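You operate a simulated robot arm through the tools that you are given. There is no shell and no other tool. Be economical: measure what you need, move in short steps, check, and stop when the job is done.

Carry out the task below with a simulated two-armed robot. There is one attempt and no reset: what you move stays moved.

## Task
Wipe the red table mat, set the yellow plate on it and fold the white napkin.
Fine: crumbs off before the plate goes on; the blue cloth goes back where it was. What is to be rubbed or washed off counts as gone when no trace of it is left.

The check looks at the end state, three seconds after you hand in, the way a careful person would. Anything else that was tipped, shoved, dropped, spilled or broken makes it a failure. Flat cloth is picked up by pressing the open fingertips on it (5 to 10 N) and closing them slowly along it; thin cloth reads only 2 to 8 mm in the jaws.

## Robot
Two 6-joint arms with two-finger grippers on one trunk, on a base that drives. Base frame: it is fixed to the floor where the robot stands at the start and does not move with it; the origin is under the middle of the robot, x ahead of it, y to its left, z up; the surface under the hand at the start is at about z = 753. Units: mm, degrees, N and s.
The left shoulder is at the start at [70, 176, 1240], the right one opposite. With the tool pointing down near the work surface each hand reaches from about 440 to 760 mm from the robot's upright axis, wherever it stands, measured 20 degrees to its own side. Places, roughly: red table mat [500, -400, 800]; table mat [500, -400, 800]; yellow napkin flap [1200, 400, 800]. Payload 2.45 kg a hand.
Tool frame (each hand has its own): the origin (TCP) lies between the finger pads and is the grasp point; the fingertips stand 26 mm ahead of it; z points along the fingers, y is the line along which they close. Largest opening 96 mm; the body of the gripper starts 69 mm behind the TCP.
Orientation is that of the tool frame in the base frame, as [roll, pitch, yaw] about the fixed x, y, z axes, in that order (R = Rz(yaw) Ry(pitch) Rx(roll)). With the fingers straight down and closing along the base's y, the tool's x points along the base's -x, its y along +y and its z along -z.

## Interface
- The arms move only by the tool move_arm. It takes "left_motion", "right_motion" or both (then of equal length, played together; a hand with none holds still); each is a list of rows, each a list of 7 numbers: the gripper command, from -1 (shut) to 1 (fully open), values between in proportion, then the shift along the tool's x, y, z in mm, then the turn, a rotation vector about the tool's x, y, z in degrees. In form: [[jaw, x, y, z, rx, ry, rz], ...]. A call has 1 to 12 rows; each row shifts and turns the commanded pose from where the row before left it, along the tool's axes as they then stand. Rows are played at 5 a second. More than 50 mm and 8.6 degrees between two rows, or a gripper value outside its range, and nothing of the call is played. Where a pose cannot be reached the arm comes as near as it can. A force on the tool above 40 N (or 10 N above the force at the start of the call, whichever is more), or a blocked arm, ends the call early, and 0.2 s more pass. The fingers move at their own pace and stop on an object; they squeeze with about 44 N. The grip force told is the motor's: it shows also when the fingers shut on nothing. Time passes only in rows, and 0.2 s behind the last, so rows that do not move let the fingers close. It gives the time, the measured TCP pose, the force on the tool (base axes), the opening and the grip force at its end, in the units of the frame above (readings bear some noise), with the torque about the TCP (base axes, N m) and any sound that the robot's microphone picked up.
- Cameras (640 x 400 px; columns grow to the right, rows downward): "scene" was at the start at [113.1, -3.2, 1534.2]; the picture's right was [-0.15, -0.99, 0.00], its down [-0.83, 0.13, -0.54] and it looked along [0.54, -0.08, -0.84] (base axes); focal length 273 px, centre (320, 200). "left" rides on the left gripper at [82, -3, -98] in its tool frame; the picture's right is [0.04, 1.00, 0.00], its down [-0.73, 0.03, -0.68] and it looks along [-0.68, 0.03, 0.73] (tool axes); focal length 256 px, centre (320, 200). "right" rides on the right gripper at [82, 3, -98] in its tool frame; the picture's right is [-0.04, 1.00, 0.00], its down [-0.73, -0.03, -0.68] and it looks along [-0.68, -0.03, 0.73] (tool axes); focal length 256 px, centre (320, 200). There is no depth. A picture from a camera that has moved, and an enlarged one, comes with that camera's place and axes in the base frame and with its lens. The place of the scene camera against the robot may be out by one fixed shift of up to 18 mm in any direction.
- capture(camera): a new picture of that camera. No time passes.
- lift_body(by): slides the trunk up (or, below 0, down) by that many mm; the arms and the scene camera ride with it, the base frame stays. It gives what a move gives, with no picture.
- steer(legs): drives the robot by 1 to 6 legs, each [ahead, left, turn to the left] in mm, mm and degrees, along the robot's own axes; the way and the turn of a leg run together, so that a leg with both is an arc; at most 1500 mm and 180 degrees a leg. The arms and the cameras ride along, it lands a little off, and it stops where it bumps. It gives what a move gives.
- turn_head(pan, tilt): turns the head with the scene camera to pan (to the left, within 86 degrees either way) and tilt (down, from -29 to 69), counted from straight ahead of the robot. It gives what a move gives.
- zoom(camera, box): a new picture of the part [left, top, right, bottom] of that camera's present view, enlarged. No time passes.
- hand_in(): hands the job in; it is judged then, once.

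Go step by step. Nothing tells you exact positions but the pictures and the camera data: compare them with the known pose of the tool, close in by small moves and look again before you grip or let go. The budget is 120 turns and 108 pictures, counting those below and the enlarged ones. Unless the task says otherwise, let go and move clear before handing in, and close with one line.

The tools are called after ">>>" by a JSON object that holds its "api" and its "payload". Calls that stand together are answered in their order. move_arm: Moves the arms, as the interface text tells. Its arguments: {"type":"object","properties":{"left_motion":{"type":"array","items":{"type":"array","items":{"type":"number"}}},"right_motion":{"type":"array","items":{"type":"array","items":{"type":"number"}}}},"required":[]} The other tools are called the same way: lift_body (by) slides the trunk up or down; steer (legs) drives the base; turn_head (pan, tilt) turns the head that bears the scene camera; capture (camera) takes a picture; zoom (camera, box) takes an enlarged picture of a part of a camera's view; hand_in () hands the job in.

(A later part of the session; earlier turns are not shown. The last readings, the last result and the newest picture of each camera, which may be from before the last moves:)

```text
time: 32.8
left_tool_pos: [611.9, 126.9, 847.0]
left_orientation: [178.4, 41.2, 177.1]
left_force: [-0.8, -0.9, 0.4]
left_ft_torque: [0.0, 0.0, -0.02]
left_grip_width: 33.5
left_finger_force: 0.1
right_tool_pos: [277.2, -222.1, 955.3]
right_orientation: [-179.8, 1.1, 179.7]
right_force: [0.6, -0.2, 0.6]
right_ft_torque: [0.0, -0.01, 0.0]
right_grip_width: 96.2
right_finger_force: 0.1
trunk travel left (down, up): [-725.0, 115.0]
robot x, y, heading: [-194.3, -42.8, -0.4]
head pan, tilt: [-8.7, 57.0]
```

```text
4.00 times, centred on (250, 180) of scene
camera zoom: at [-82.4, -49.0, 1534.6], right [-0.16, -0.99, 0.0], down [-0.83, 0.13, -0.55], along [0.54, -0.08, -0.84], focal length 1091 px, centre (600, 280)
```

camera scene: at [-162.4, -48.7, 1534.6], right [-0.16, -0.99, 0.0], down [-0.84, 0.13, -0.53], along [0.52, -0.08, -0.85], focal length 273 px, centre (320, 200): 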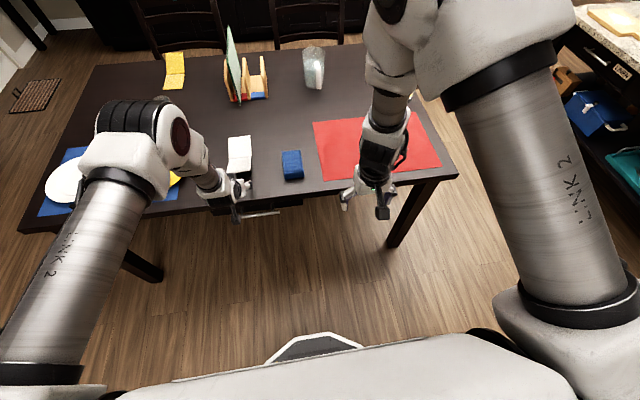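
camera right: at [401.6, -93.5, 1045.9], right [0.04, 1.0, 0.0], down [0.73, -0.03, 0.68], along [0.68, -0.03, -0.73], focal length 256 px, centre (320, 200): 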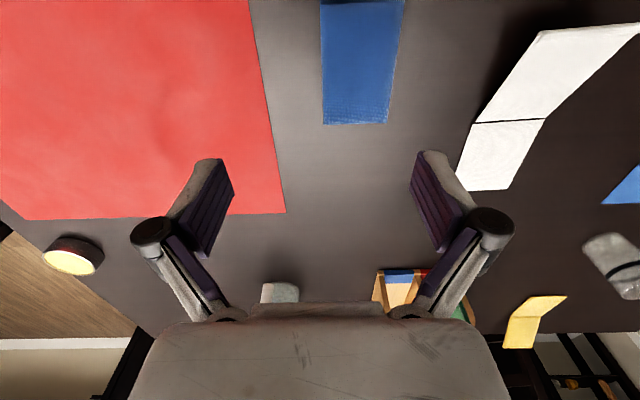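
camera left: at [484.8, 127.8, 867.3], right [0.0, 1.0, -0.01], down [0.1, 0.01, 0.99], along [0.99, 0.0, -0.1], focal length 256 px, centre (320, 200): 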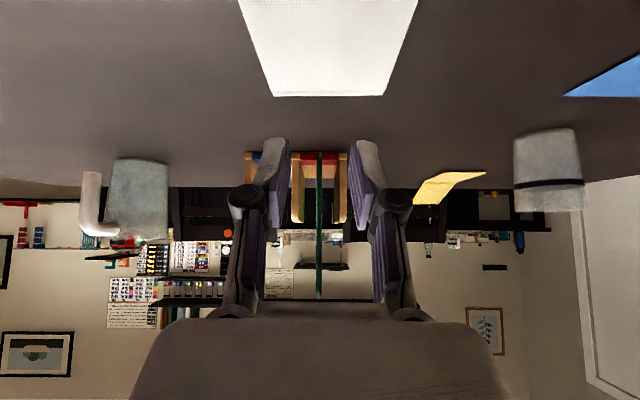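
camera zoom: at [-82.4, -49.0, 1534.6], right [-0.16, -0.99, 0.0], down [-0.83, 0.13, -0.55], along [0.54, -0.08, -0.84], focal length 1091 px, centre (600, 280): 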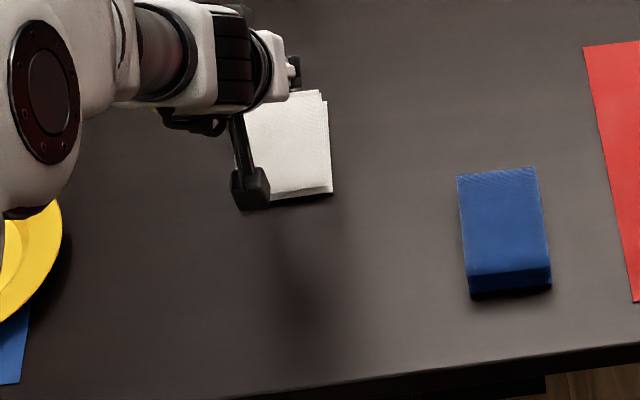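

The flap has folded over onto the far half. I'll raise and level the left hand and inspect.

>>> {"api": "move_arm", "payload": {"left_motion": [[-0.3, -26, 0, -30, 0, 0, 0], [-0.3, -26, 0, -30, 0, 0, 0], [-0.3, -26, 0, -30, 0, 0, 0], [-0.3, -26, 0, -30, 0, 0, 0], [0.2, 0, 0, -20, 0, 8, 0], [0.6, 0, 0, -20, 0, 8, 0], [1, 0, 0, -20, 0, 8, 0], [1, 0, 0, -20, 0, 8, 0], [1, 0, 0, 0, 0, 8, 0], [1, 0, 0, 0, 0, 0, 0]]}}

>>> {"api": "steer", "payload": {"legs": [[50, 180, 0]]}}

>>> {"api": "capture", "payload": {"camera": "scene"}}

>>> {"api": "capture", "payload": {"camera": "left"}}

```text
time: 35.0
left_tool_pos: [540.4, 148.3, 983.6]
left_orientation: [168.7, 15.4, 179.6]
left_force: [0.2, 0.1, -0.3]
left_ft_torque: [-0.01, -0.03, 0.0]
left_grip_width: 95.8
left_finger_force: 0.1
left hand out of reach, approached as far as the arm can: row 5, 6, 7, 8, 9
right_tool_pos: [278.7, -222.2, 954.3]
right_orientation: [-179.8, 0.9, 179.6]
right_force: [0.3, 0.3, -0.4]
right_ft_torque: [-0.05, -0.06, 0.01]
right_grip_width: 96.1
right_finger_force: 0.1
trunk travel left (down, up): [-725.0, 115.0]
robot x, y, heading: [-190.6, -44.7, -0.1]
head pan, tilt: [-8.7, 57.0]
```

```text
time: 36.5
left_tool_pos: [589.5, 331.0, 984.5]
left_orientation: [168.8, 15.5, 179.6]
left_force: [-0.1, -0.2, -0.3]
left_ft_torque: [-0.01, 0.0, -0.02]
left_grip_width: 96.0
left_finger_force: 0.0
right_tool_pos: [328.8, -41.0, 953.3]
right_orientation: [-179.8, 0.9, 179.8]
right_force: [-0.9, -0.1, -0.6]
right_ft_torque: [0.02, 0.04, 0.0]
right_grip_width: 95.7
right_finger_force: 0.2
trunk travel left (down, up): [-725.0, 115.0]
robot x, y, heading: [-144.0, 137.0, -0.2]
head pan, tilt: [-8.7, 57.0]
```

```text
72 pictures are left
camera scene: at [-30.5, 130.9, 1534.3], right [-0.15, -0.99, 0.0], down [-0.83, 0.13, -0.54], along [0.54, -0.08, -0.84], focal length 273 px, centre (320, 200)
```

scene: 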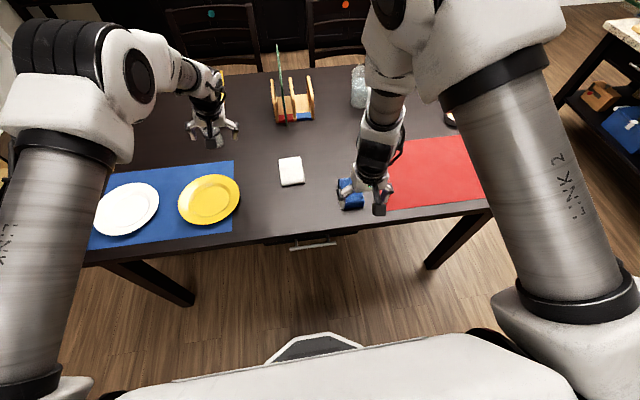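

```text
71 pictures are left
camera left: at [483.4, 309.9, 1054.7], right [-0.08, 0.98, 0.18], down [0.53, -0.11, 0.84], along [0.85, 0.16, -0.51], focal length 256 px, centre (320, 200)
```

left: 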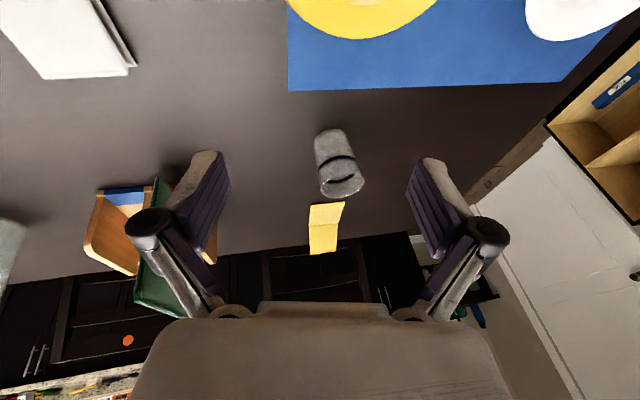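

>>> {"api": "zoom", "payload": {"camera": "scene", "box": [260, 145, 320, 195]}}

>>> {"api": "zoom", "payload": {"camera": "scene", "box": [80, 145, 260, 257]}}

```text
8.00 times, centred on (290, 170) of scene
camera zoom: at [-30.5, 130.9, 1534.3], right [-0.15, -0.99, 0.0], down [-0.83, 0.13, -0.54], along [0.54, -0.08, -0.84], focal length 2183 px, centre (560, 440)
```

zoom: 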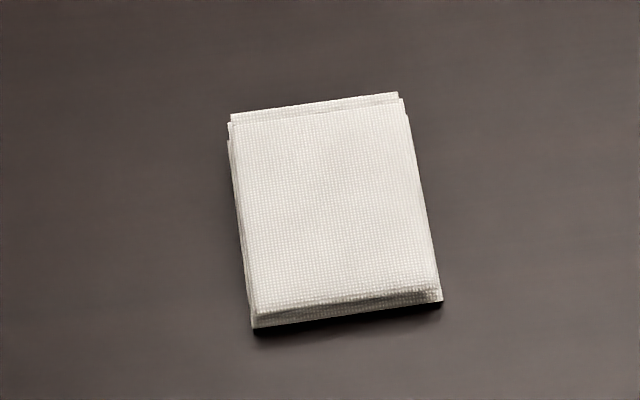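

```text
3.56 times, centred on (170, 201) of scene
camera zoom: at [-30.5, 130.9, 1534.3], right [-0.15, -0.99, 0.0], down [-0.83, 0.13, -0.54], along [0.54, -0.08, -0.84], focal length 970 px, centre (853, 196)
```

zoom: 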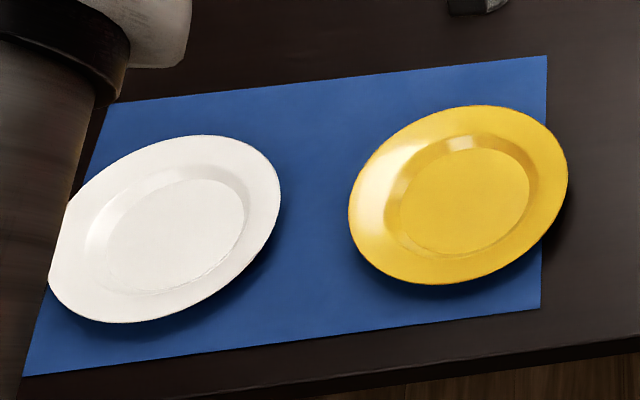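

The napkin is neatly folded. Now the yellow plate (centre about [517,417], Ø≈205): I'll drive back and left, and prepare a near-side rim grasp with the left hand tilted.

>>> {"api": "steer", "payload": {"legs": [[-160, 105, 0]]}}

>>> {"api": "move_arm", "payload": {"left_motion": [[0.2, 0, 0, -10, 2.3, -7, 0], [0.2, 0, 0, -10, 2.3, -7, 0], [0.2, 0, 0, -10, 2.3, -7, 0], [0.2, 0, 0, -10, 2.3, -7, 0], [0.2, 0, 0, -10, 2.3, -7, 0], [0.2, 0, 0, 0, 0, 0, 0]]}}

>>> {"api": "capture", "payload": {"camera": "left"}}

>>> {"api": "capture", "payload": {"camera": "scene"}}

```text
time: 38.1
left_tool_pos: [434.6, 440.7, 979.8]
left_orientation: [168.9, 15.0, 179.7]
left_force: [0.7, 0.7, -1.0]
left_ft_torque: [0.02, 0.05, 0.0]
left_grip_width: 96.2
left_finger_force: 0.1
right_tool_pos: [177.3, 65.2, 952.9]
right_orientation: [-179.5, 0.5, 179.7]
right_force: [0.4, 0.0, -0.9]
right_ft_torque: [0.01, 0.08, 0.03]
right_grip_width: 96.0
right_finger_force: 0.1
trunk travel left (down, up): [-725.0, 115.0]
robot x, y, heading: [-309.7, 242.0, 0.2]
head pan, tilt: [-8.7, 57.0]
```

```text
time: 38.4
left_tool_pos: [389.6, 438.7, 1018.8]
left_orientation: [170.0, 21.5, 178.9]
left_force: [-1.1, -0.7, 1.2]
left_ft_torque: [0.03, -0.08, 0.0]
left_grip_width: 57.4
left_finger_force: 0.1
right_tool_pos: [145.9, 58.9, 977.3]
right_orientation: [-179.1, 2.8, 179.5]
right_force: [-0.3, 0.0, -0.8]
right_ft_torque: [0.02, -0.09, 0.01]
right_grip_width: 95.9
right_finger_force: 0.0
trunk travel left (down, up): [-725.0, 115.0]
robot x, y, heading: [-303.8, 242.8, 0.1]
head pan, tilt: [-8.7, 57.0]
stopped in row 1 (right hand): the arm was blocked; the commanded pose is now the measured one
```

```text
68 pictures are left
camera left: at [275.8, 420.2, 1078.2], right [-0.09, 0.99, 0.15], down [0.43, -0.1, 0.9], along [0.9, 0.14, -0.42], focal length 256 px, centre (320, 200)
```

left: 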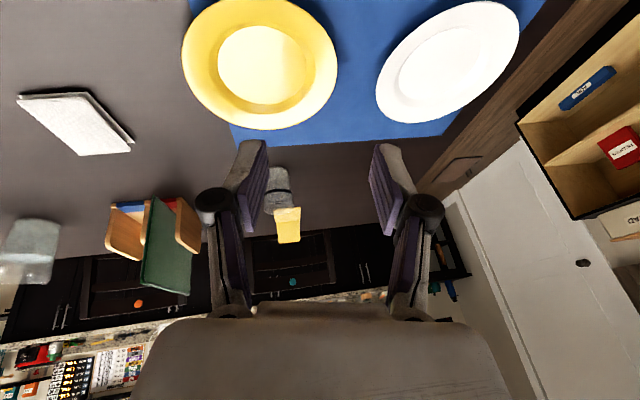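

```text
67 pictures are left
camera scene: at [-177.1, 238.7, 1535.9], right [-0.15, -0.99, 0.0], down [-0.83, 0.13, -0.54], along [0.53, -0.08, -0.84], focal length 273 px, centre (320, 200)
```

scene: 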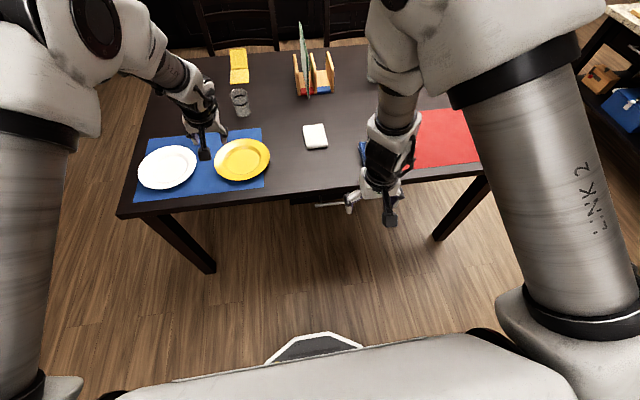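

The right arm, tucked close, got blocked; I'll move it to a comfortable place up and outward before continuing.

>>> {"api": "move_arm", "payload": {"right_motion": [[1, -10, -20, -30, 0, 0, 0], [1, -15, -25, -30, 0, 0, 0], [1, -15, -25, -30, 0, 0, 0], [1, -15, -20, -30, 0, 0, 0], [1, 0, 0, 0, 0, 0, 0]]}}

>>> {"api": "move_arm", "payload": {"left_motion": [[0.2, 0, 0, 0, 2, -7, 0], [0.2, 0, 0, 0, 2, -7, 0], [0.2, 0, 0, 0, 2, -7, 0], [0.2, 0, 0, 0, 2, -7, 0], [0.2, 0, 0, 0, 0, 0, 0]]}}

```text
time: 39.6
left_tool_pos: [396.4, 439.9, 1012.6]
left_orientation: [169.9, 21.2, 179.1]
left_force: [-0.7, 0.5, 0.5]
left_ft_torque: [0.0, 0.03, 0.0]
left_grip_width: 57.6
left_finger_force: 0.0
right_tool_pos: [195.1, -23.3, 1094.6]
right_orientation: [-179.2, 2.6, 179.7]
right_force: [-0.2, -0.5, 0.2]
right_ft_torque: [0.0, 0.0, 0.02]
right_grip_width: 95.9
right_finger_force: 0.1
trunk travel left (down, up): [-725.0, 115.0]
robot x, y, heading: [-302.7, 242.8, -0.3]
head pan, tilt: [-8.7, 57.0]
```

```text
time: 40.7
left_tool_pos: [392.7, 450.5, 1032.2]
left_orientation: [168.6, 37.6, 175.9]
left_force: [0.4, -0.4, 0.5]
left_ft_torque: [0.0, 0.0, 0.0]
left_grip_width: 57.6
left_finger_force: 0.1
left hand out of reach, approached as far as the arm can: row 2, 3, 4
right_tool_pos: [175.5, -23.4, 1102.0]
right_orientation: [-179.4, 3.6, 179.8]
right_force: [-0.1, -0.5, 0.5]
right_ft_torque: [0.01, -0.04, 0.02]
right_grip_width: 96.1
right_finger_force: 0.0
trunk travel left (down, up): [-725.0, 115.0]
robot x, y, heading: [-304.6, 242.0, 0.1]
head pan, tilt: [-8.7, 57.0]
stopped in row 5 (left hand): the arm was blocked; the commanded pose is now the measured one
```

>>> {"api": "move_arm", "payload": {"left_motion": [[0.2, 18.5, -5, 23.7, 0, 0, 0], [0.2, 18.5, -5, 23.7, 0, 0, 0], [0.2, 18.5, -5, 23.7, 2, 0, 0], [0.2, 18.5, -5, 23.7, 3, 0, 0], [0.2, 18.5, -5, 23.7, 3, 0, 0], [0.2, 0, 0, 0, 3, 0, 0], [0.2, 0, 0, 0, 0, 0, 0]]}}

```text
time: 41.0
left_tool_pos: [383.6, 449.8, 1029.5]
left_orientation: [168.6, 38.2, 175.9]
left_force: [-0.3, -0.2, -0.6]
left_ft_torque: [-0.02, -0.01, -0.02]
left_grip_width: 57.3
left_finger_force: 0.0
right_tool_pos: [160.6, -22.9, 1107.6]
right_orientation: [-179.4, 4.5, 179.8]
right_force: [0.0, 0.7, 1.2]
right_ft_torque: [-0.01, 0.0, 0.0]
right_grip_width: 96.2
right_finger_force: 0.1
trunk travel left (down, up): [-725.0, 115.0]
robot x, y, heading: [-306.4, 245.5, -0.2]
head pan, tilt: [-8.7, 57.0]
stopped in row 1 (left hand): the arm was blocked; the commanded pose is now the measured one
```

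>>> {"api": "move_arm", "payload": {"left_motion": [[0.2, -10, 0, 10, 0, 7, 0], [0.2, -10, 0, 10, 0, 7, 0], [0.2, 0, 0, 15, 0, 5, 0], [0.2, 0, 0, 0, 0, 0, 0]]}}

>>> {"api": "capture", "payload": {"camera": "scene"}}

```text
time: 42.0
left_tool_pos: [401.1, 463.9, 1016.8]
left_orientation: [167.4, 27.9, 178.7]
left_force: [0.3, 0.7, 0.4]
left_ft_torque: [-0.01, 0.0, 0.01]
left_grip_width: 57.5
left_finger_force: 0.1
left hand out of reach, approached as far as the arm can: row 1, 2
right_tool_pos: [160.0, -24.1, 1108.2]
right_orientation: [-179.3, 4.4, 179.8]
right_force: [1.0, -0.6, -0.3]
right_ft_torque: [0.04, 0.0, 0.0]
right_grip_width: 96.2
right_finger_force: 0.1
trunk travel left (down, up): [-725.0, 115.0]
robot x, y, heading: [-305.2, 240.2, -0.1]
head pan, tilt: [-8.7, 57.0]
```

```text
66 pictures are left
camera scene: at [-165.9, 239.5, 1534.5], right [-0.15, -0.99, 0.0], down [-0.84, 0.13, -0.53], along [0.52, -0.08, -0.85], focal length 273 px, centre (320, 200)
```

scene: 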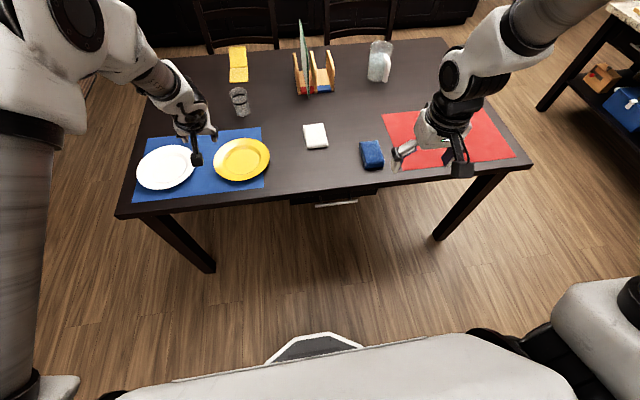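

I'll lower the hand first (the tilt is only comfortable lower down), moving back off the plate.

>>> {"api": "move_arm", "payload": {"left_motion": [[0.2, 32.3, -8, 22.5, 0, 0, 0], [0.2, 32.3, -8, 22.5, 0, 0, 0], [0.2, 32.3, -8, 22.5, 0, 0, 0], [0.2, 32.3, -8, 22.5, 0, 0, 0], [0.2, 0, 0, 0, 0, 0, 0]]}}

```text
time: 42.6
left_tool_pos: [365.5, 455.9, 975.2]
left_orientation: [167.3, 28.6, 178.7]
left_force: [-0.7, -0.5, 0.1]
left_ft_torque: [0.01, -0.02, 0.0]
left_grip_width: 57.7
left_finger_force: 0.1
right_tool_pos: [139.8, -23.1, 1114.0]
right_orientation: [-179.5, 5.5, 179.8]
right_force: [-0.5, -0.3, 0.0]
right_ft_torque: [-0.03, -0.04, 0.02]
right_grip_width: 95.9
right_finger_force: 0.1
trunk travel left (down, up): [-725.0, 115.0]
robot x, y, heading: [-303.2, 242.1, -0.2]
head pan, tilt: [-8.7, 57.0]
stopped in row 2 (left hand): the arm was blocked; the commanded pose is now the measured one
```

Something is blocking the left arm; I'll look toward it.

>>> {"api": "turn_head", "payload": {"pan": 55, "tilt": 40}}

>>> {"api": "capture", "payload": {"camera": "scene"}}

```text
time: 43.9
left_tool_pos: [368.1, 457.7, 974.2]
left_orientation: [167.2, 28.6, 178.7]
left_force: [-0.3, 1.1, 0.3]
left_ft_torque: [0.0, -0.01, -0.02]
left_grip_width: 57.4
left_finger_force: 0.1
right_tool_pos: [141.8, -22.0, 1113.0]
right_orientation: [-179.4, 5.4, 179.9]
right_force: [-0.2, 0.0, 0.5]
right_ft_torque: [-0.01, -0.01, 0.02]
right_grip_width: 96.0
right_finger_force: 0.1
trunk travel left (down, up): [-725.0, 115.0]
robot x, y, heading: [-309.4, 241.3, 0.2]
head pan, tilt: [55.0, 40.0]
```

```text
65 pictures are left
camera scene: at [-186.5, 319.8, 1558.1], right [0.82, -0.57, -0.01], down [-0.38, -0.53, -0.76], along [0.43, 0.63, -0.65], focal length 273 px, centre (320, 200)
```

scene: 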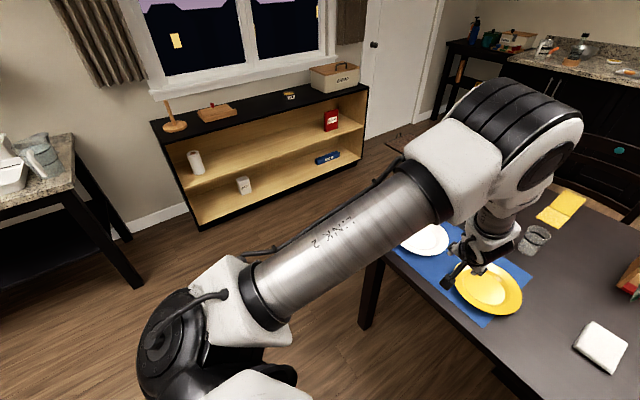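

I can't see an external obstacle; this far stance just folds the arm badly. New plan: grasp the plate's right rim (overhanging the mat) with the right hand pointing left-down. First untilt and raise the left hand.

>>> {"api": "turn_head", "payload": {"pan": -8.7, "tilt": 57}}

>>> {"api": "move_arm", "payload": {"left_motion": [[0.2, -10, 0, 0, 1, 6, 0], [0.2, -15, 0, 0, 2, 6, 0], [0.2, -20, 0, 0, 3, 6, 0], [0.2, -20, 0, 0, 3, 6, 0], [0.2, -20, 0, 0, 3, 5, 0], [0.2, -20, 0, -20, 0, 0, 0], [0.2, -20, 0, -30, 0, 0, 0], [0.2, -10, 0, -40, 0, 0, 0], [0.2, 0, 0, -40, 0, 0, 0], [0.2, 0, 0, 0, 0, 0, 0]]}}

```text
time: 45.3
left_tool_pos: [369.1, 457.4, 973.6]
left_orientation: [167.2, 28.4, 178.7]
left_force: [-0.1, -0.2, -0.1]
left_ft_torque: [0.0, -0.01, 0.01]
left_grip_width: 57.9
left_finger_force: 0.0
right_tool_pos: [141.2, -21.8, 1113.2]
right_orientation: [-179.4, 5.3, 179.9]
right_force: [-0.2, -0.1, -0.1]
right_ft_torque: [0.01, 0.01, -0.03]
right_grip_width: 96.0
right_finger_force: 0.1
trunk travel left (down, up): [-725.0, 115.0]
robot x, y, heading: [-306.7, 244.2, 0.1]
head pan, tilt: [-8.7, 57.0]
```

```text
time: 47.5
left_tool_pos: [386.7, 516.9, 1079.6]
left_orientation: [170.1, 13.9, -178.3]
left_force: [-0.3, -0.3, -0.3]
left_ft_torque: [-0.03, -0.02, -0.01]
left_grip_width: 57.6
left_finger_force: 0.1
left hand out of reach, approached as far as the arm can: row 1, 3, 4, 5, 6, 7, 8, 9
right_tool_pos: [143.2, -23.2, 1113.1]
right_orientation: [-179.4, 5.4, 179.8]
right_force: [-0.3, -0.6, 0.5]
right_ft_torque: [0.0, -0.01, 0.03]
right_grip_width: 95.8
right_finger_force: 0.0
trunk travel left (down, up): [-725.0, 115.0]
robot x, y, heading: [-302.0, 243.0, -0.3]
head pan, tilt: [-8.7, 57.0]
```

The left hand was actually at its outer reach limit. I'll bring both hands back to comfortable poses.

>>> {"api": "move_arm", "payload": {"left_motion": [[0.2, 25, -20, 0, 0, 0, 0], [0.2, 25, -20, 0, 2, 3, 0], [0.2, 25, -20, 0, 3, 4, 0], [0.2, 25, -20, 0, 3, 4, 0], [0.2, 0, 0, 0, 2, 3, 0], [0.2, 0, 0, 0, 0, 0, 0]], "right_motion": [[1, -10, -10, 0, 0, 2, 0], [1, -10, -10, 0, 0, 2, 0], [1, -15, -10, 0, 0, 1.4, 0], [1, -15, -10, 0, 0, 0, 0], [1, 0, 0, 0, 0, 0, 0], [1, 0, 0, 0, 0, 0, 0]]}}

>>> {"api": "capture", "payload": {"camera": "scene"}}

```text
time: 48.9
left_tool_pos: [241.8, 566.3, 1024.4]
left_orientation: [-179.2, -0.5, -176.7]
left_force: [-0.7, -0.6, -0.5]
left_ft_torque: [0.0, -0.04, 0.02]
left_grip_width: 57.6
left_finger_force: 0.0
left hand out of reach, approached as far as the arm can: row 1, 2, 3, 4, 5
right_tool_pos: [194.9, -61.4, 1113.7]
right_orientation: [-179.4, -0.1, 179.8]
right_force: [0.4, 0.2, 0.3]
right_ft_torque: [-0.01, 0.04, 0.02]
right_grip_width: 95.9
right_finger_force: 0.0
trunk travel left (down, up): [-725.0, 115.0]
robot x, y, heading: [-305.4, 245.4, 0.0]
head pan, tilt: [-8.7, 57.0]
```

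```text
64 pictures are left
camera scene: at [-165.7, 240.3, 1534.5], right [-0.15, -0.99, 0.0], down [-0.84, 0.13, -0.53], along [0.52, -0.08, -0.85], focal length 273 px, centre (320, 200)
```

scene: 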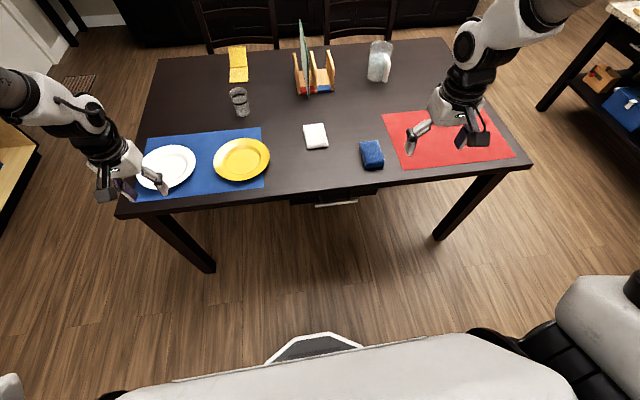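

>>> {"api": "steer", "payload": {"legs": [[260, 175, 0]]}}

>>> {"api": "capture", "payload": {"camera": "scene"}}

>>> {"api": "capture", "payload": {"camera": "right"}}

```text
time: 51.0
left_tool_pos: [498.5, 743.7, 1022.5]
left_orientation: [-179.2, -0.3, -176.3]
left_force: [0.1, -0.2, 0.6]
left_ft_torque: [0.01, 0.05, -0.01]
left_grip_width: 57.5
left_finger_force: 0.0
right_tool_pos: [454.5, 112.6, 1112.8]
right_orientation: [-179.3, 0.1, 179.9]
right_force: [-0.3, -0.1, -0.2]
right_ft_torque: [-0.01, -0.01, 0.02]
right_grip_width: 96.1
right_finger_force: 0.0
trunk travel left (down, up): [-725.0, 115.0]
robot x, y, heading: [-44.1, 413.8, -0.1]
head pan, tilt: [-8.7, 57.0]
```

```text
63 pictures are left
camera scene: at [69.1, 413.6, 1534.2], right [-0.15, -0.99, 0.0], down [-0.83, 0.13, -0.54], along [0.54, -0.08, -0.84], focal length 273 px, centre (320, 200)
```

scene: 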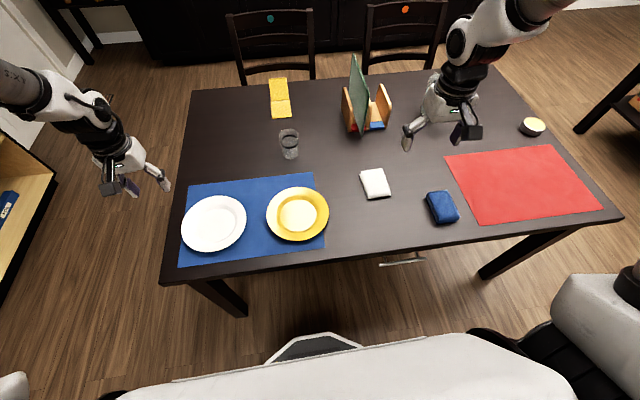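

```text
62 pictures are left
camera right: at [372.9, 116.2, 1211.7], right [0.04, 1.0, -0.01], down [0.73, -0.02, 0.68], along [0.68, -0.04, -0.73], focal length 256 px, centre (320, 200)
```

right: 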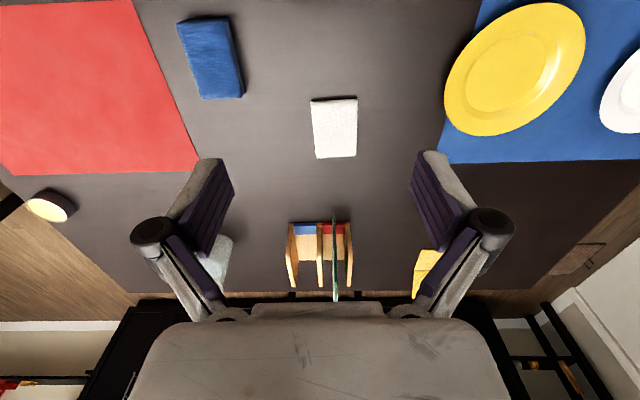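

The plate centre is at about [520,414], right rim at y≈313. I'll bring the right hand toward it and start tilting it to the left.

>>> {"api": "move_arm", "payload": {"right_motion": [[0.2, -15, 22, 40, 0, 0, 0], [0.2, -15, 22, 40, 0, 0, 0], [0.2, -15, 22, 40, 0, 0, 0], [0.2, -15, 22, 40, 0, 0, 0], [0.2, 0, 0, 0, -8, 0, 0], [0.2, 0, 0, 0, -8, 0, 0], [0.2, 0, 0, 0, -8, 0, 0], [0.2, 0, 0, 0, -8, 0, 0], [0.2, 0, 0, 0, -8, 0, 0], [0.2, 0, 0, 0, -8, 0, 0], [0.2, 0, 0, 0, 0, 0, 0]]}}

>>> {"api": "capture", "payload": {"camera": "right"}}

>>> {"api": "capture", "payload": {"camera": "scene"}}

```text
time: 53.4
left_tool_pos: [500.5, 743.3, 1023.6]
left_orientation: [-179.2, -0.3, -176.4]
left_force: [0.2, 0.4, -1.0]
left_ft_torque: [-0.04, 0.0, 0.02]
left_grip_width: 57.5
left_finger_force: 0.2
right_tool_pos: [514.2, 198.1, 953.7]
right_orientation: [132.5, 0.1, 179.8]
right_force: [0.5, -0.2, -0.3]
right_ft_torque: [0.0, 0.03, 0.02]
right_grip_width: 57.5
right_finger_force: 0.1
trunk travel left (down, up): [-725.0, 115.0]
robot x, y, heading: [-41.8, 418.9, 0.1]
head pan, tilt: [-8.7, 57.0]
```

```text
61 pictures are left
camera right: at [432.4, 127.7, 1022.4], right [0.04, 0.68, 0.74], down [0.73, -0.52, 0.44], along [0.68, 0.52, -0.52], focal length 256 px, centre (320, 200)
```

right: 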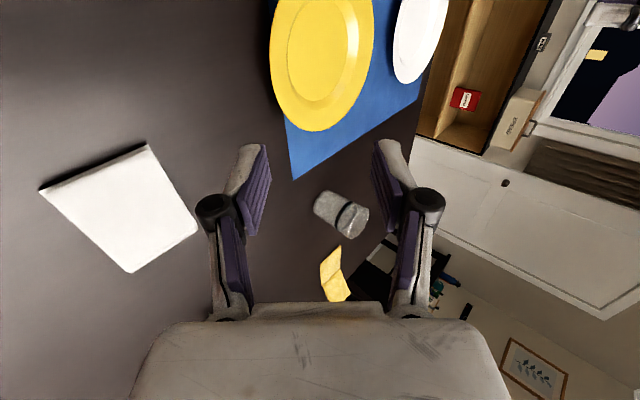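

```text
60 pictures are left
camera scene: at [68.7, 414.9, 1534.3], right [-0.15, -0.99, 0.0], down [-0.83, 0.12, -0.54], along [0.54, -0.08, -0.84], focal length 273 px, centre (320, 200)
```

scene: 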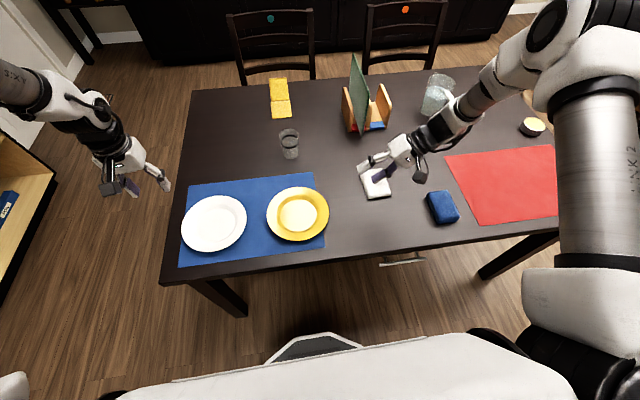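

The tilt works. I'll lower toward the rim for a side view.

>>> {"api": "move_arm", "payload": {"right_motion": [[0.2, -1, -18.3, 35.5, 0, 0, 0], [0.2, -2, -18.3, 35.5, 0, 0, 0], [0.2, -2, -18.3, 35.5, 0, 0, 0], [0.2, -2, -18.3, 35.5, 0, 0, 0], [0.2, 0, 0, 0, 0, 0, 0]]}}

>>> {"api": "capture", "payload": {"camera": "right"}}

>>> {"api": "zoom", "payload": {"camera": "scene", "box": [260, 150, 420, 250]}}

```text
time: 54.6
left_tool_pos: [499.4, 742.9, 1022.8]
left_orientation: [-179.3, -0.3, -176.4]
left_force: [-1.0, 0.3, 0.5]
left_ft_torque: [0.01, -0.02, 0.01]
left_grip_width: 57.5
left_finger_force: 0.0
right_tool_pos: [521.2, 256.6, 802.9]
right_orientation: [132.6, 0.0, 179.8]
right_force: [-0.3, 0.7, -0.4]
right_ft_torque: [0.0, 0.0, -0.05]
right_grip_width: 57.6
right_finger_force: 0.1
trunk travel left (down, up): [-725.0, 115.0]
robot x, y, heading: [-44.8, 419.6, 0.1]
head pan, tilt: [-8.7, 57.0]
```

```text
59 pictures are left
camera right: at [439.6, 185.1, 871.2], right [0.04, 0.68, 0.74], down [0.73, -0.52, 0.44], along [0.68, 0.52, -0.52], focal length 256 px, centre (320, 200)
```

right: 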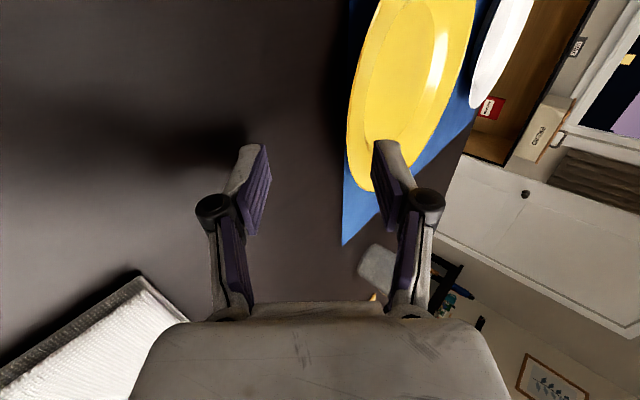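

```text
4.00 times, centred on (340, 200) of scene
camera zoom: at [68.3, 414.3, 1534.3], right [-0.15, -0.99, 0.0], down [-0.83, 0.13, -0.54], along [0.54, -0.08, -0.84], focal length 1091 px, centre (240, 200)
```

zoom: 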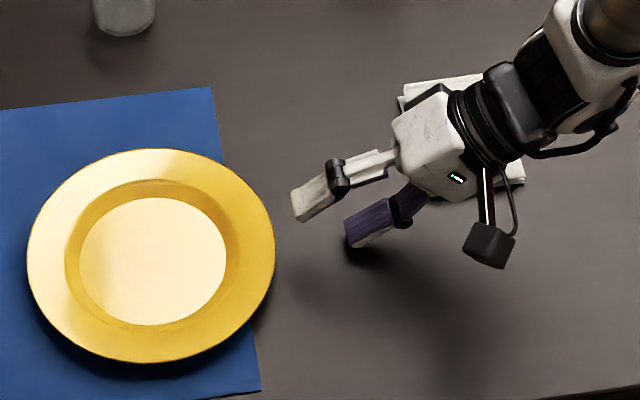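

Rim height looks like z≈774. I'll tilt to 58°, narrow the jaws and approach with the lower finger just above the table.

>>> {"api": "move_arm", "payload": {"right_motion": [[0, 0, 0, 0, -5.2, 0, 0], [-0.5, 0, 0, 0, -5.2, 0, 0], [-0.5, 0, 1.9, 15.3, 0, 0, 0], [-0.5, 0, 1.9, 15.3, 0, 0, 0], [-0.5, 0, 0, 0, 0, 0, 0]]}}

>>> {"api": "capture", "payload": {"camera": "right"}}

>>> {"api": "zoom", "payload": {"camera": "scene", "box": [260, 170, 380, 245]}}

```text
time: 55.8
left_tool_pos: [500.0, 742.2, 1023.4]
left_orientation: [-179.3, -0.3, -176.4]
left_force: [0.5, 0.2, -0.6]
left_ft_torque: [0.01, 0.01, 0.02]
left_grip_width: 57.6
left_finger_force: 0.0
right_tool_pos: [519.9, 283.1, 789.1]
right_orientation: [122.2, 0.0, 179.9]
right_force: [0.8, 0.4, 0.0]
right_ft_torque: [0.02, 0.02, -0.02]
right_grip_width: 23.6
right_finger_force: 0.1
trunk travel left (down, up): [-725.0, 115.0]
robot x, y, heading: [-44.0, 418.2, 0.1]
head pan, tilt: [-8.7, 57.0]
```

```text
57 pictures are left
camera right: at [438.8, 201.7, 844.2], right [0.04, 0.53, 0.85], down [0.73, -0.59, 0.34], along [0.68, 0.61, -0.41], focal length 256 px, centre (320, 200)
```

right: 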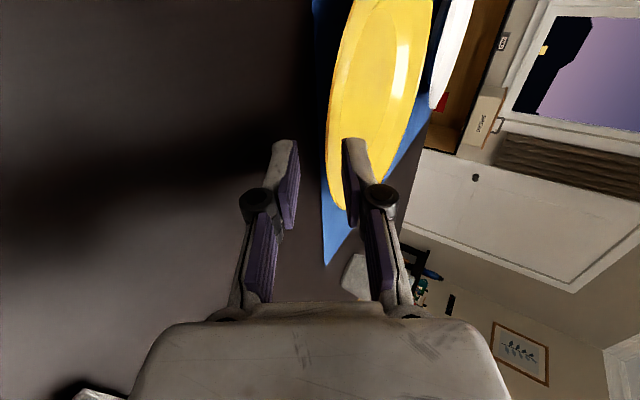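

```text
5.33 times, centred on (320, 208) of scene
camera zoom: at [68.9, 413.9, 1534.2], right [-0.15, -0.99, 0.0], down [-0.83, 0.13, -0.54], along [0.54, -0.08, -0.84], focal length 1455 px, centre (320, 160)
```

zoom: 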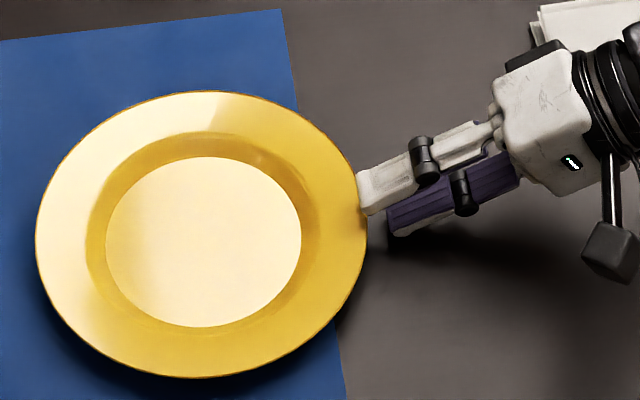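

>>> {"api": "move_arm", "payload": {"right_motion": [[-0.5, 0, 0, 0, -7, 0, 0], [-0.5, 0, -1.5, 0.7, 0, 0, 0], [-0.5, 0, 5.1, 10.9, 0, 0, 0], [-0.5, 0, 2.5, 5.5, 0, 0, 0], [-0.5, 0, 2.1, 4.5, 0, 0, 0], [-0.5, 0, 0, 0, 0, 0, 0]]}}

>>> {"api": "capture", "payload": {"camera": "right"}}

>>> {"api": "zoom", "payload": {"camera": "scene", "box": [260, 170, 380, 245]}}

```text
time: 57.2
left_tool_pos: [500.6, 743.3, 1023.4]
left_orientation: [-179.3, -0.2, -176.4]
left_force: [0.3, 0.4, 0.2]
left_ft_torque: [-0.01, 0.01, -0.03]
left_grip_width: 57.6
left_finger_force: 0.1
right_tool_pos: [520.6, 305.3, 787.1]
right_orientation: [115.2, 0.0, 179.8]
right_force: [-0.3, -0.3, -0.4]
right_ft_torque: [-0.02, 0.02, 0.0]
right_grip_width: 24.0
right_finger_force: 0.1
trunk travel left (down, up): [-725.0, 115.0]
robot x, y, heading: [-43.1, 414.3, -0.1]
head pan, tilt: [-8.7, 57.0]
```

```text
55 pictures are left
camera right: at [438.9, 217.5, 832.4], right [0.04, 0.43, 0.9], down [0.73, -0.63, 0.26], along [0.68, 0.65, -0.34], focal length 256 px, centre (320, 200)
```

right: 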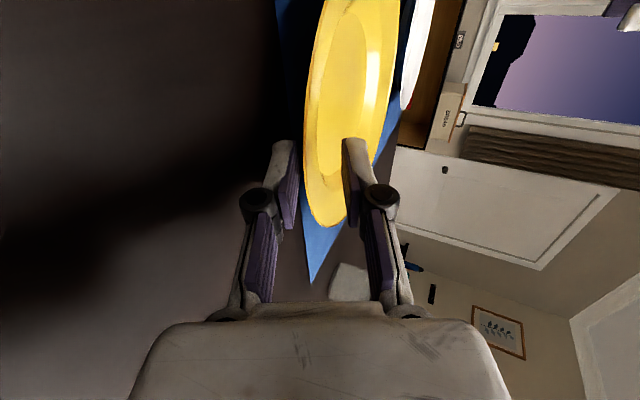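

```text
5.33 times, centred on (320, 208) of scene
camera zoom: at [69.2, 414.4, 1534.2], right [-0.15, -0.99, 0.0], down [-0.83, 0.13, -0.54], along [0.54, -0.08, -0.84], focal length 1455 px, centre (320, 160)
```

zoom: 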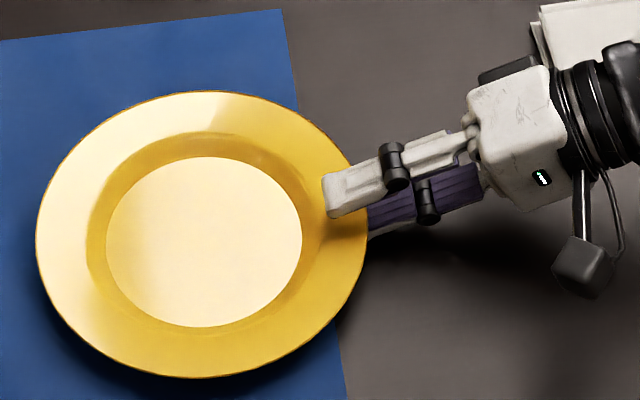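

The rim sits between the fingers. I'll nudge in a little and close slowly, letting the hand sink so the lower finger stays put.

>>> {"api": "move_arm", "payload": {"right_motion": [[-0.5, 0, 2.1, 4.5, 0, 0, 0], [-0.6, 0, -2.2, 0, 0, 0, 0], [-0.7, 0, -2.2, 0, 0, 0, 0], [-0.8, 0, -2.2, 0, 0, 0, 0], [-0.9, 0, -1.5, 0, 0, 0, 0], [-1, 0, 0, 0, 0, 0, 0], [-1, 0, 0, 0, 0, 0, 0]]}}

>>> {"api": "capture", "payload": {"camera": "right"}}

>>> {"api": "zoom", "payload": {"camera": "scene", "box": [260, 170, 380, 245]}}

```text
time: 58.8
left_tool_pos: [500.8, 743.1, 1024.0]
left_orientation: [-179.4, -0.3, -176.4]
left_force: [0.5, -1.4, -0.1]
left_ft_torque: [0.0, 0.01, 0.01]
left_grip_width: 57.7
left_finger_force: 0.1
right_tool_pos: [522.8, 307.5, 781.5]
right_orientation: [115.2, 0.1, 180.0]
right_force: [-0.4, 0.9, 0.3]
right_ft_torque: [-0.06, -0.1, 0.09]
right_grip_width: 6.2
right_finger_force: 33.5
trunk travel left (down, up): [-725.0, 115.0]
robot x, y, heading: [-43.5, 417.0, 0.1]
head pan, tilt: [-8.7, 57.0]
```

```text
53 pictures are left
camera right: at [440.3, 219.0, 825.9], right [0.04, 0.43, 0.9], down [0.73, -0.63, 0.26], along [0.68, 0.65, -0.34], focal length 256 px, centre (320, 200)
```

right: 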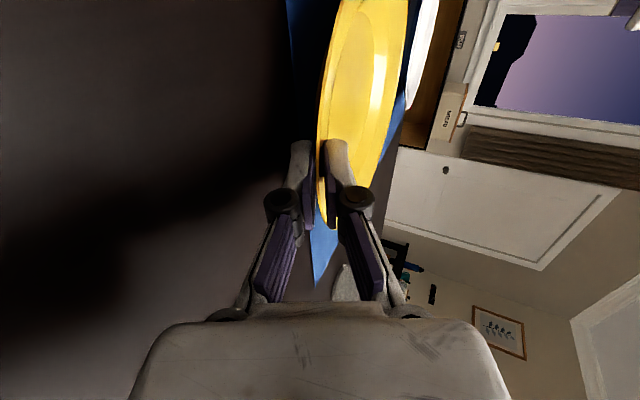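

```text
5.33 times, centred on (320, 208) of scene
camera zoom: at [69.1, 414.4, 1534.2], right [-0.15, -0.99, 0.0], down [-0.83, 0.13, -0.54], along [0.54, -0.08, -0.84], focal length 1455 px, centre (320, 160)
```

zoom: 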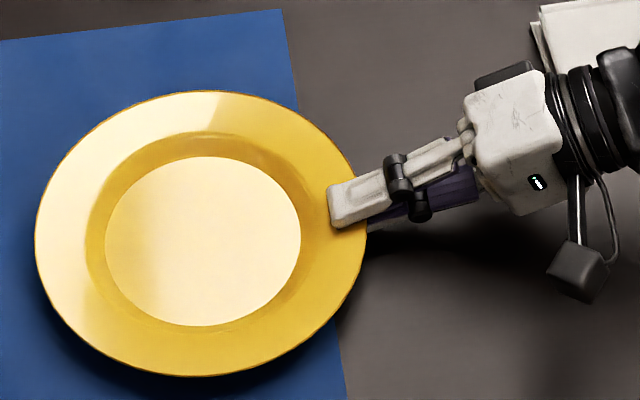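

The rim is gripped (6 mm). A small test lift.

>>> {"api": "move_arm", "payload": {"right_motion": [[-1, 0, 0, 0, 0, 0, 0], [-1, 0, 9, -4.2, 0, 0, 0], [-1, 0, 18, -8.5, 0, 0, 0], [-1, 0, 18, -8.5, 0, 0, 0], [-1, 0, 0, 0, 0, 0, 0]]}}

>>> {"api": "capture", "payload": {"camera": "right"}}

>>> {"api": "capture", "payload": {"camera": "scene"}}

```text
time: 60.0
left_tool_pos: [500.8, 743.3, 1022.6]
left_orientation: [-179.2, -0.3, -176.4]
left_force: [0.9, 0.0, 0.1]
left_ft_torque: [0.01, -0.01, -0.06]
left_grip_width: 57.7
left_finger_force: 0.1
right_tool_pos: [521.3, 303.8, 832.2]
right_orientation: [115.2, 0.0, 179.9]
right_force: [0.7, -0.3, -2.8]
right_ft_torque: [-0.3, 0.02, 0.0]
right_grip_width: 6.4
right_finger_force: 32.8
trunk travel left (down, up): [-725.0, 115.0]
robot x, y, heading: [-43.6, 418.0, 0.3]
head pan, tilt: [-8.7, 57.0]
```

```text
51 pictures are left
camera right: at [439.9, 216.6, 876.6], right [0.04, 0.43, 0.9], down [0.73, -0.63, 0.26], along [0.68, 0.65, -0.34], focal length 256 px, centre (320, 200)
```

right: 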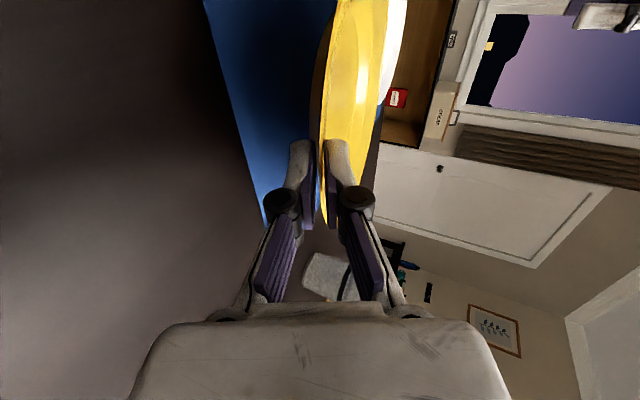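

```text
50 pictures are left
camera scene: at [69.9, 414.3, 1534.1], right [-0.15, -0.99, 0.0], down [-0.83, 0.13, -0.54], along [0.54, -0.08, -0.84], focal length 273 px, centre (320, 200)
```

scene: 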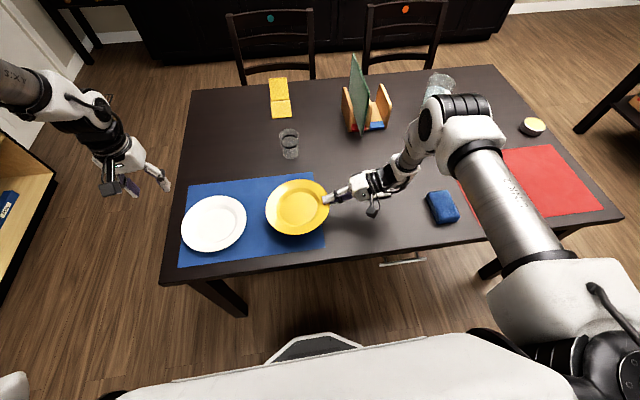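

Lifted cleanly. I'll raise it further and drive to the right so the plate comes over the red mat.

>>> {"api": "move_arm", "payload": {"right_motion": [[-1, 0, 18, -8.5, 0, 0, 0], [-1, 0, 27, -12.7, 0, 0, 0], [-1, 0, 27, -12.7, 0, 0, 0], [-1, 0, 0, 0, 0, 0, 0]]}}

>>> {"api": "steer", "payload": {"legs": [[10, -400, 0]]}}

>>> {"api": "capture", "payload": {"camera": "scene"}}

```text
time: 61.0
left_tool_pos: [500.3, 741.9, 1022.3]
left_orientation: [-179.3, -0.3, -176.4]
left_force: [-0.5, -0.4, 0.2]
left_ft_torque: [0.01, 0.01, -0.01]
left_grip_width: 57.6
left_finger_force: 0.2
right_tool_pos: [521.8, 304.3, 909.6]
right_orientation: [115.2, 0.0, 179.9]
right_force: [0.4, 0.2, -3.2]
right_ft_torque: [-0.25, 0.01, -0.03]
right_grip_width: 6.1
right_finger_force: 33.4
trunk travel left (down, up): [-725.0, 115.0]
robot x, y, heading: [-49.8, 413.7, 0.1]
head pan, tilt: [-8.7, 57.0]
```

```text
time: 63.5
left_tool_pos: [511.2, 342.6, 1022.8]
left_orientation: [-179.2, -0.3, -176.3]
left_force: [0.1, -0.2, 0.2]
left_ft_torque: [0.02, 0.0, 0.0]
left_grip_width: 57.6
left_finger_force: 0.0
right_tool_pos: [532.0, -97.1, 908.8]
right_orientation: [115.2, 0.0, 179.8]
right_force: [0.1, 0.8, -3.0]
right_ft_torque: [-0.32, -0.01, 0.03]
right_grip_width: 5.8
right_finger_force: 33.0
trunk travel left (down, up): [-725.0, 115.0]
robot x, y, heading: [-33.5, 17.1, -0.0]
head pan, tilt: [-8.7, 57.0]
```

```text
49 pictures are left
camera scene: at [80.2, 13.5, 1534.2], right [-0.15, -0.99, 0.0], down [-0.83, 0.13, -0.54], along [0.54, -0.08, -0.84], focal length 273 px, centre (320, 200)
```

scene: 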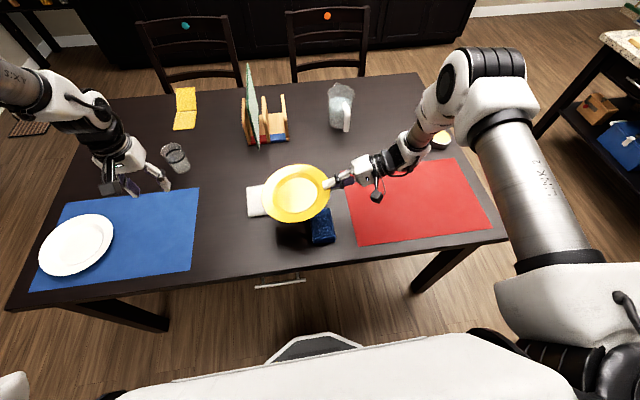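

>>> {"api": "steer", "payload": {"legs": [[12, -391, 0]]}}

>>> {"api": "capture", "payload": {"camera": "scene"}}

>>> {"api": "capture", "payload": {"camera": "right"}}

```text
time: 65.9
left_tool_pos: [523.0, -44.0, 1022.2]
left_orientation: [-179.2, -0.3, -175.9]
left_force: [-0.6, 0.1, -0.5]
left_ft_torque: [-0.02, 0.0, -0.03]
left_grip_width: 57.3
left_finger_force: 0.0
right_tool_pos: [546.5, -481.8, 908.5]
right_orientation: [115.3, 0.0, -179.7]
right_force: [0.2, 0.1, -2.6]
right_ft_torque: [-0.29, 0.0, -0.01]
right_grip_width: 5.9
right_finger_force: 32.8
trunk travel left (down, up): [-725.0, 115.0]
robot x, y, heading: [-19.8, -372.8, 0.6]
head pan, tilt: [-8.7, 57.0]
```

```text
48 pictures are left
camera scene: at [94.4, -375.1, 1534.2], right [-0.14, -0.99, 0.0], down [-0.83, 0.12, -0.54], along [0.54, -0.08, -0.84], focal length 273 px, centre (320, 200)
```

scene: 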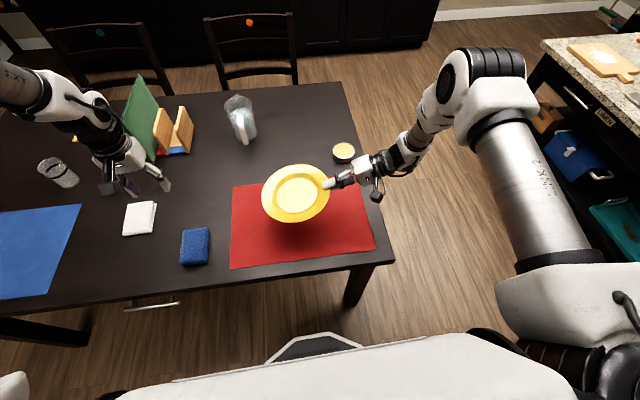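

```text
47 pictures are left
camera right: at [465.6, -570.1, 953.8], right [0.04, 0.43, 0.9], down [0.74, -0.62, 0.26], along [0.68, 0.66, -0.34], focal length 256 px, centre (320, 200)
```

right: 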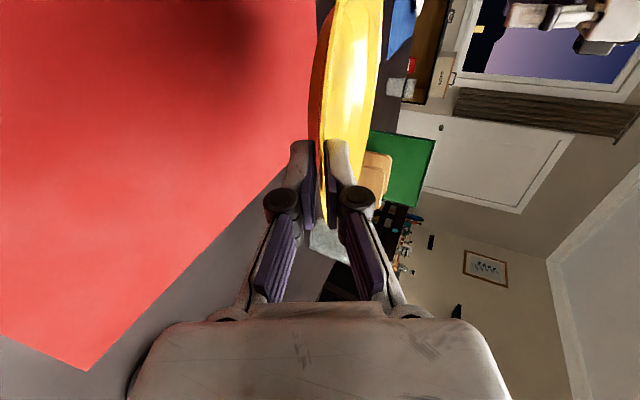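

The plate hovers centred over the mat. Lowering now (seated height should be TCP z≈781).

>>> {"api": "move_arm", "payload": {"right_motion": [[-1, 0, -30, 8, 0, 0, 0], [-1, 0, -36, 16.9, 0, 0, 0], [-1, 0, -24, 11, 0, 0, 0], [-1, 0, -12, 6, 0, 0, 0], [-1, 0, 0, 0, 0, 0, 0]]}}

>>> {"api": "capture", "payload": {"camera": "scene"}}

>>> {"api": "capture", "payload": {"camera": "right"}}

```text
time: 67.1
left_tool_pos: [522.0, -44.7, 1022.4]
left_orientation: [-179.3, -0.3, -176.0]
left_force: [-0.4, -0.2, -0.9]
left_ft_torque: [0.01, 0.01, -0.01]
left_grip_width: 57.6
left_finger_force: 0.1
right_tool_pos: [547.8, -486.1, 798.2]
right_orientation: [115.2, 0.0, -179.6]
right_force: [0.3, 0.1, -2.7]
right_ft_torque: [-0.28, -0.05, -0.01]
right_grip_width: 6.1
right_finger_force: 33.2
trunk travel left (down, up): [-725.0, 115.0]
robot x, y, heading: [-19.0, -372.9, 0.7]
head pan, tilt: [-8.7, 57.0]
```

```text
46 pictures are left
camera scene: at [94.3, -375.8, 1534.2], right [-0.14, -0.99, 0.0], down [-0.83, 0.12, -0.54], along [0.54, -0.08, -0.84], focal length 273 px, centre (320, 200)
```

scene: 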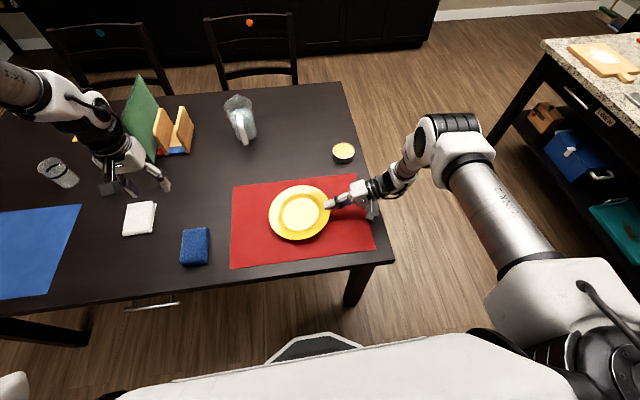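

```text
45 pictures are left
camera right: at [466.1, -574.9, 843.9], right [0.04, 0.43, 0.9], down [0.74, -0.62, 0.26], along [0.68, 0.66, -0.34], focal length 256 px, centre (320, 200)
```

right: 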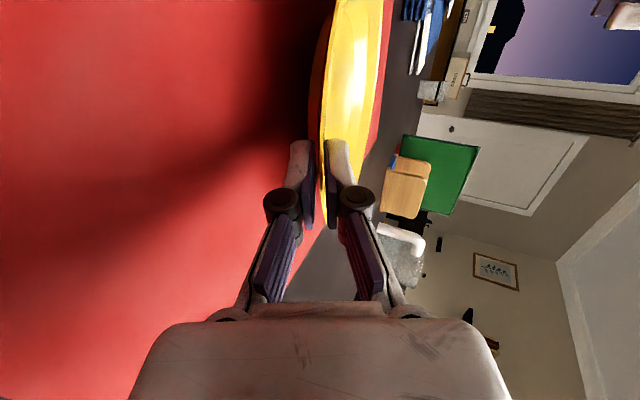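

>>> {"api": "move_arm", "payload": {"right_motion": [[-1, 0, -7.2, 3.4, 0, 0, 0], [-1, 0, -3.6, 1.7, 0, 0, 0], [-1, 0, 0, 0, 0, 0, 0]]}}

```text
time: 67.9
left_tool_pos: [522.9, -45.1, 1022.7]
left_orientation: [-179.3, -0.4, -176.0]
left_force: [0.8, -0.2, 1.1]
left_ft_torque: [-0.02, 0.01, -0.01]
left_grip_width: 57.6
left_finger_force: 0.1
right_tool_pos: [545.9, -485.5, 787.4]
right_orientation: [115.2, 0.0, -179.7]
right_force: [-0.5, -0.4, -1.0]
right_ft_torque: [-0.06, -0.03, -0.05]
right_grip_width: 6.0
right_finger_force: 32.8
trunk travel left (down, up): [-725.0, 115.0]
robot x, y, heading: [-19.0, -373.1, 0.9]
head pan, tilt: [-8.7, 57.0]
```

>>> {"api": "move_arm", "payload": {"right_motion": [[-1, 0, -1.8, 0.8, 0, 0, 0], [-1, 0, -1.8, 0.8, 0, 0, 0], [-1, 0, 0, 0, 0, 0, 0]]}}

```text
time: 68.7
left_tool_pos: [522.7, -45.6, 1023.0]
left_orientation: [-179.3, -0.4, -176.0]
left_force: [0.5, 0.1, -0.9]
left_ft_torque: [0.02, 0.03, 0.01]
left_grip_width: 57.7
left_finger_force: 0.0
right_tool_pos: [546.2, -487.2, 782.8]
right_orientation: [115.2, 0.0, -179.7]
right_force: [1.1, -0.6, -1.2]
right_ft_torque: [-0.01, -0.08, -0.12]
right_grip_width: 5.9
right_finger_force: 32.7
trunk travel left (down, up): [-725.0, 115.0]
robot x, y, heading: [-17.6, -374.2, 0.5]
head pan, tilt: [-8.7, 57.0]
```

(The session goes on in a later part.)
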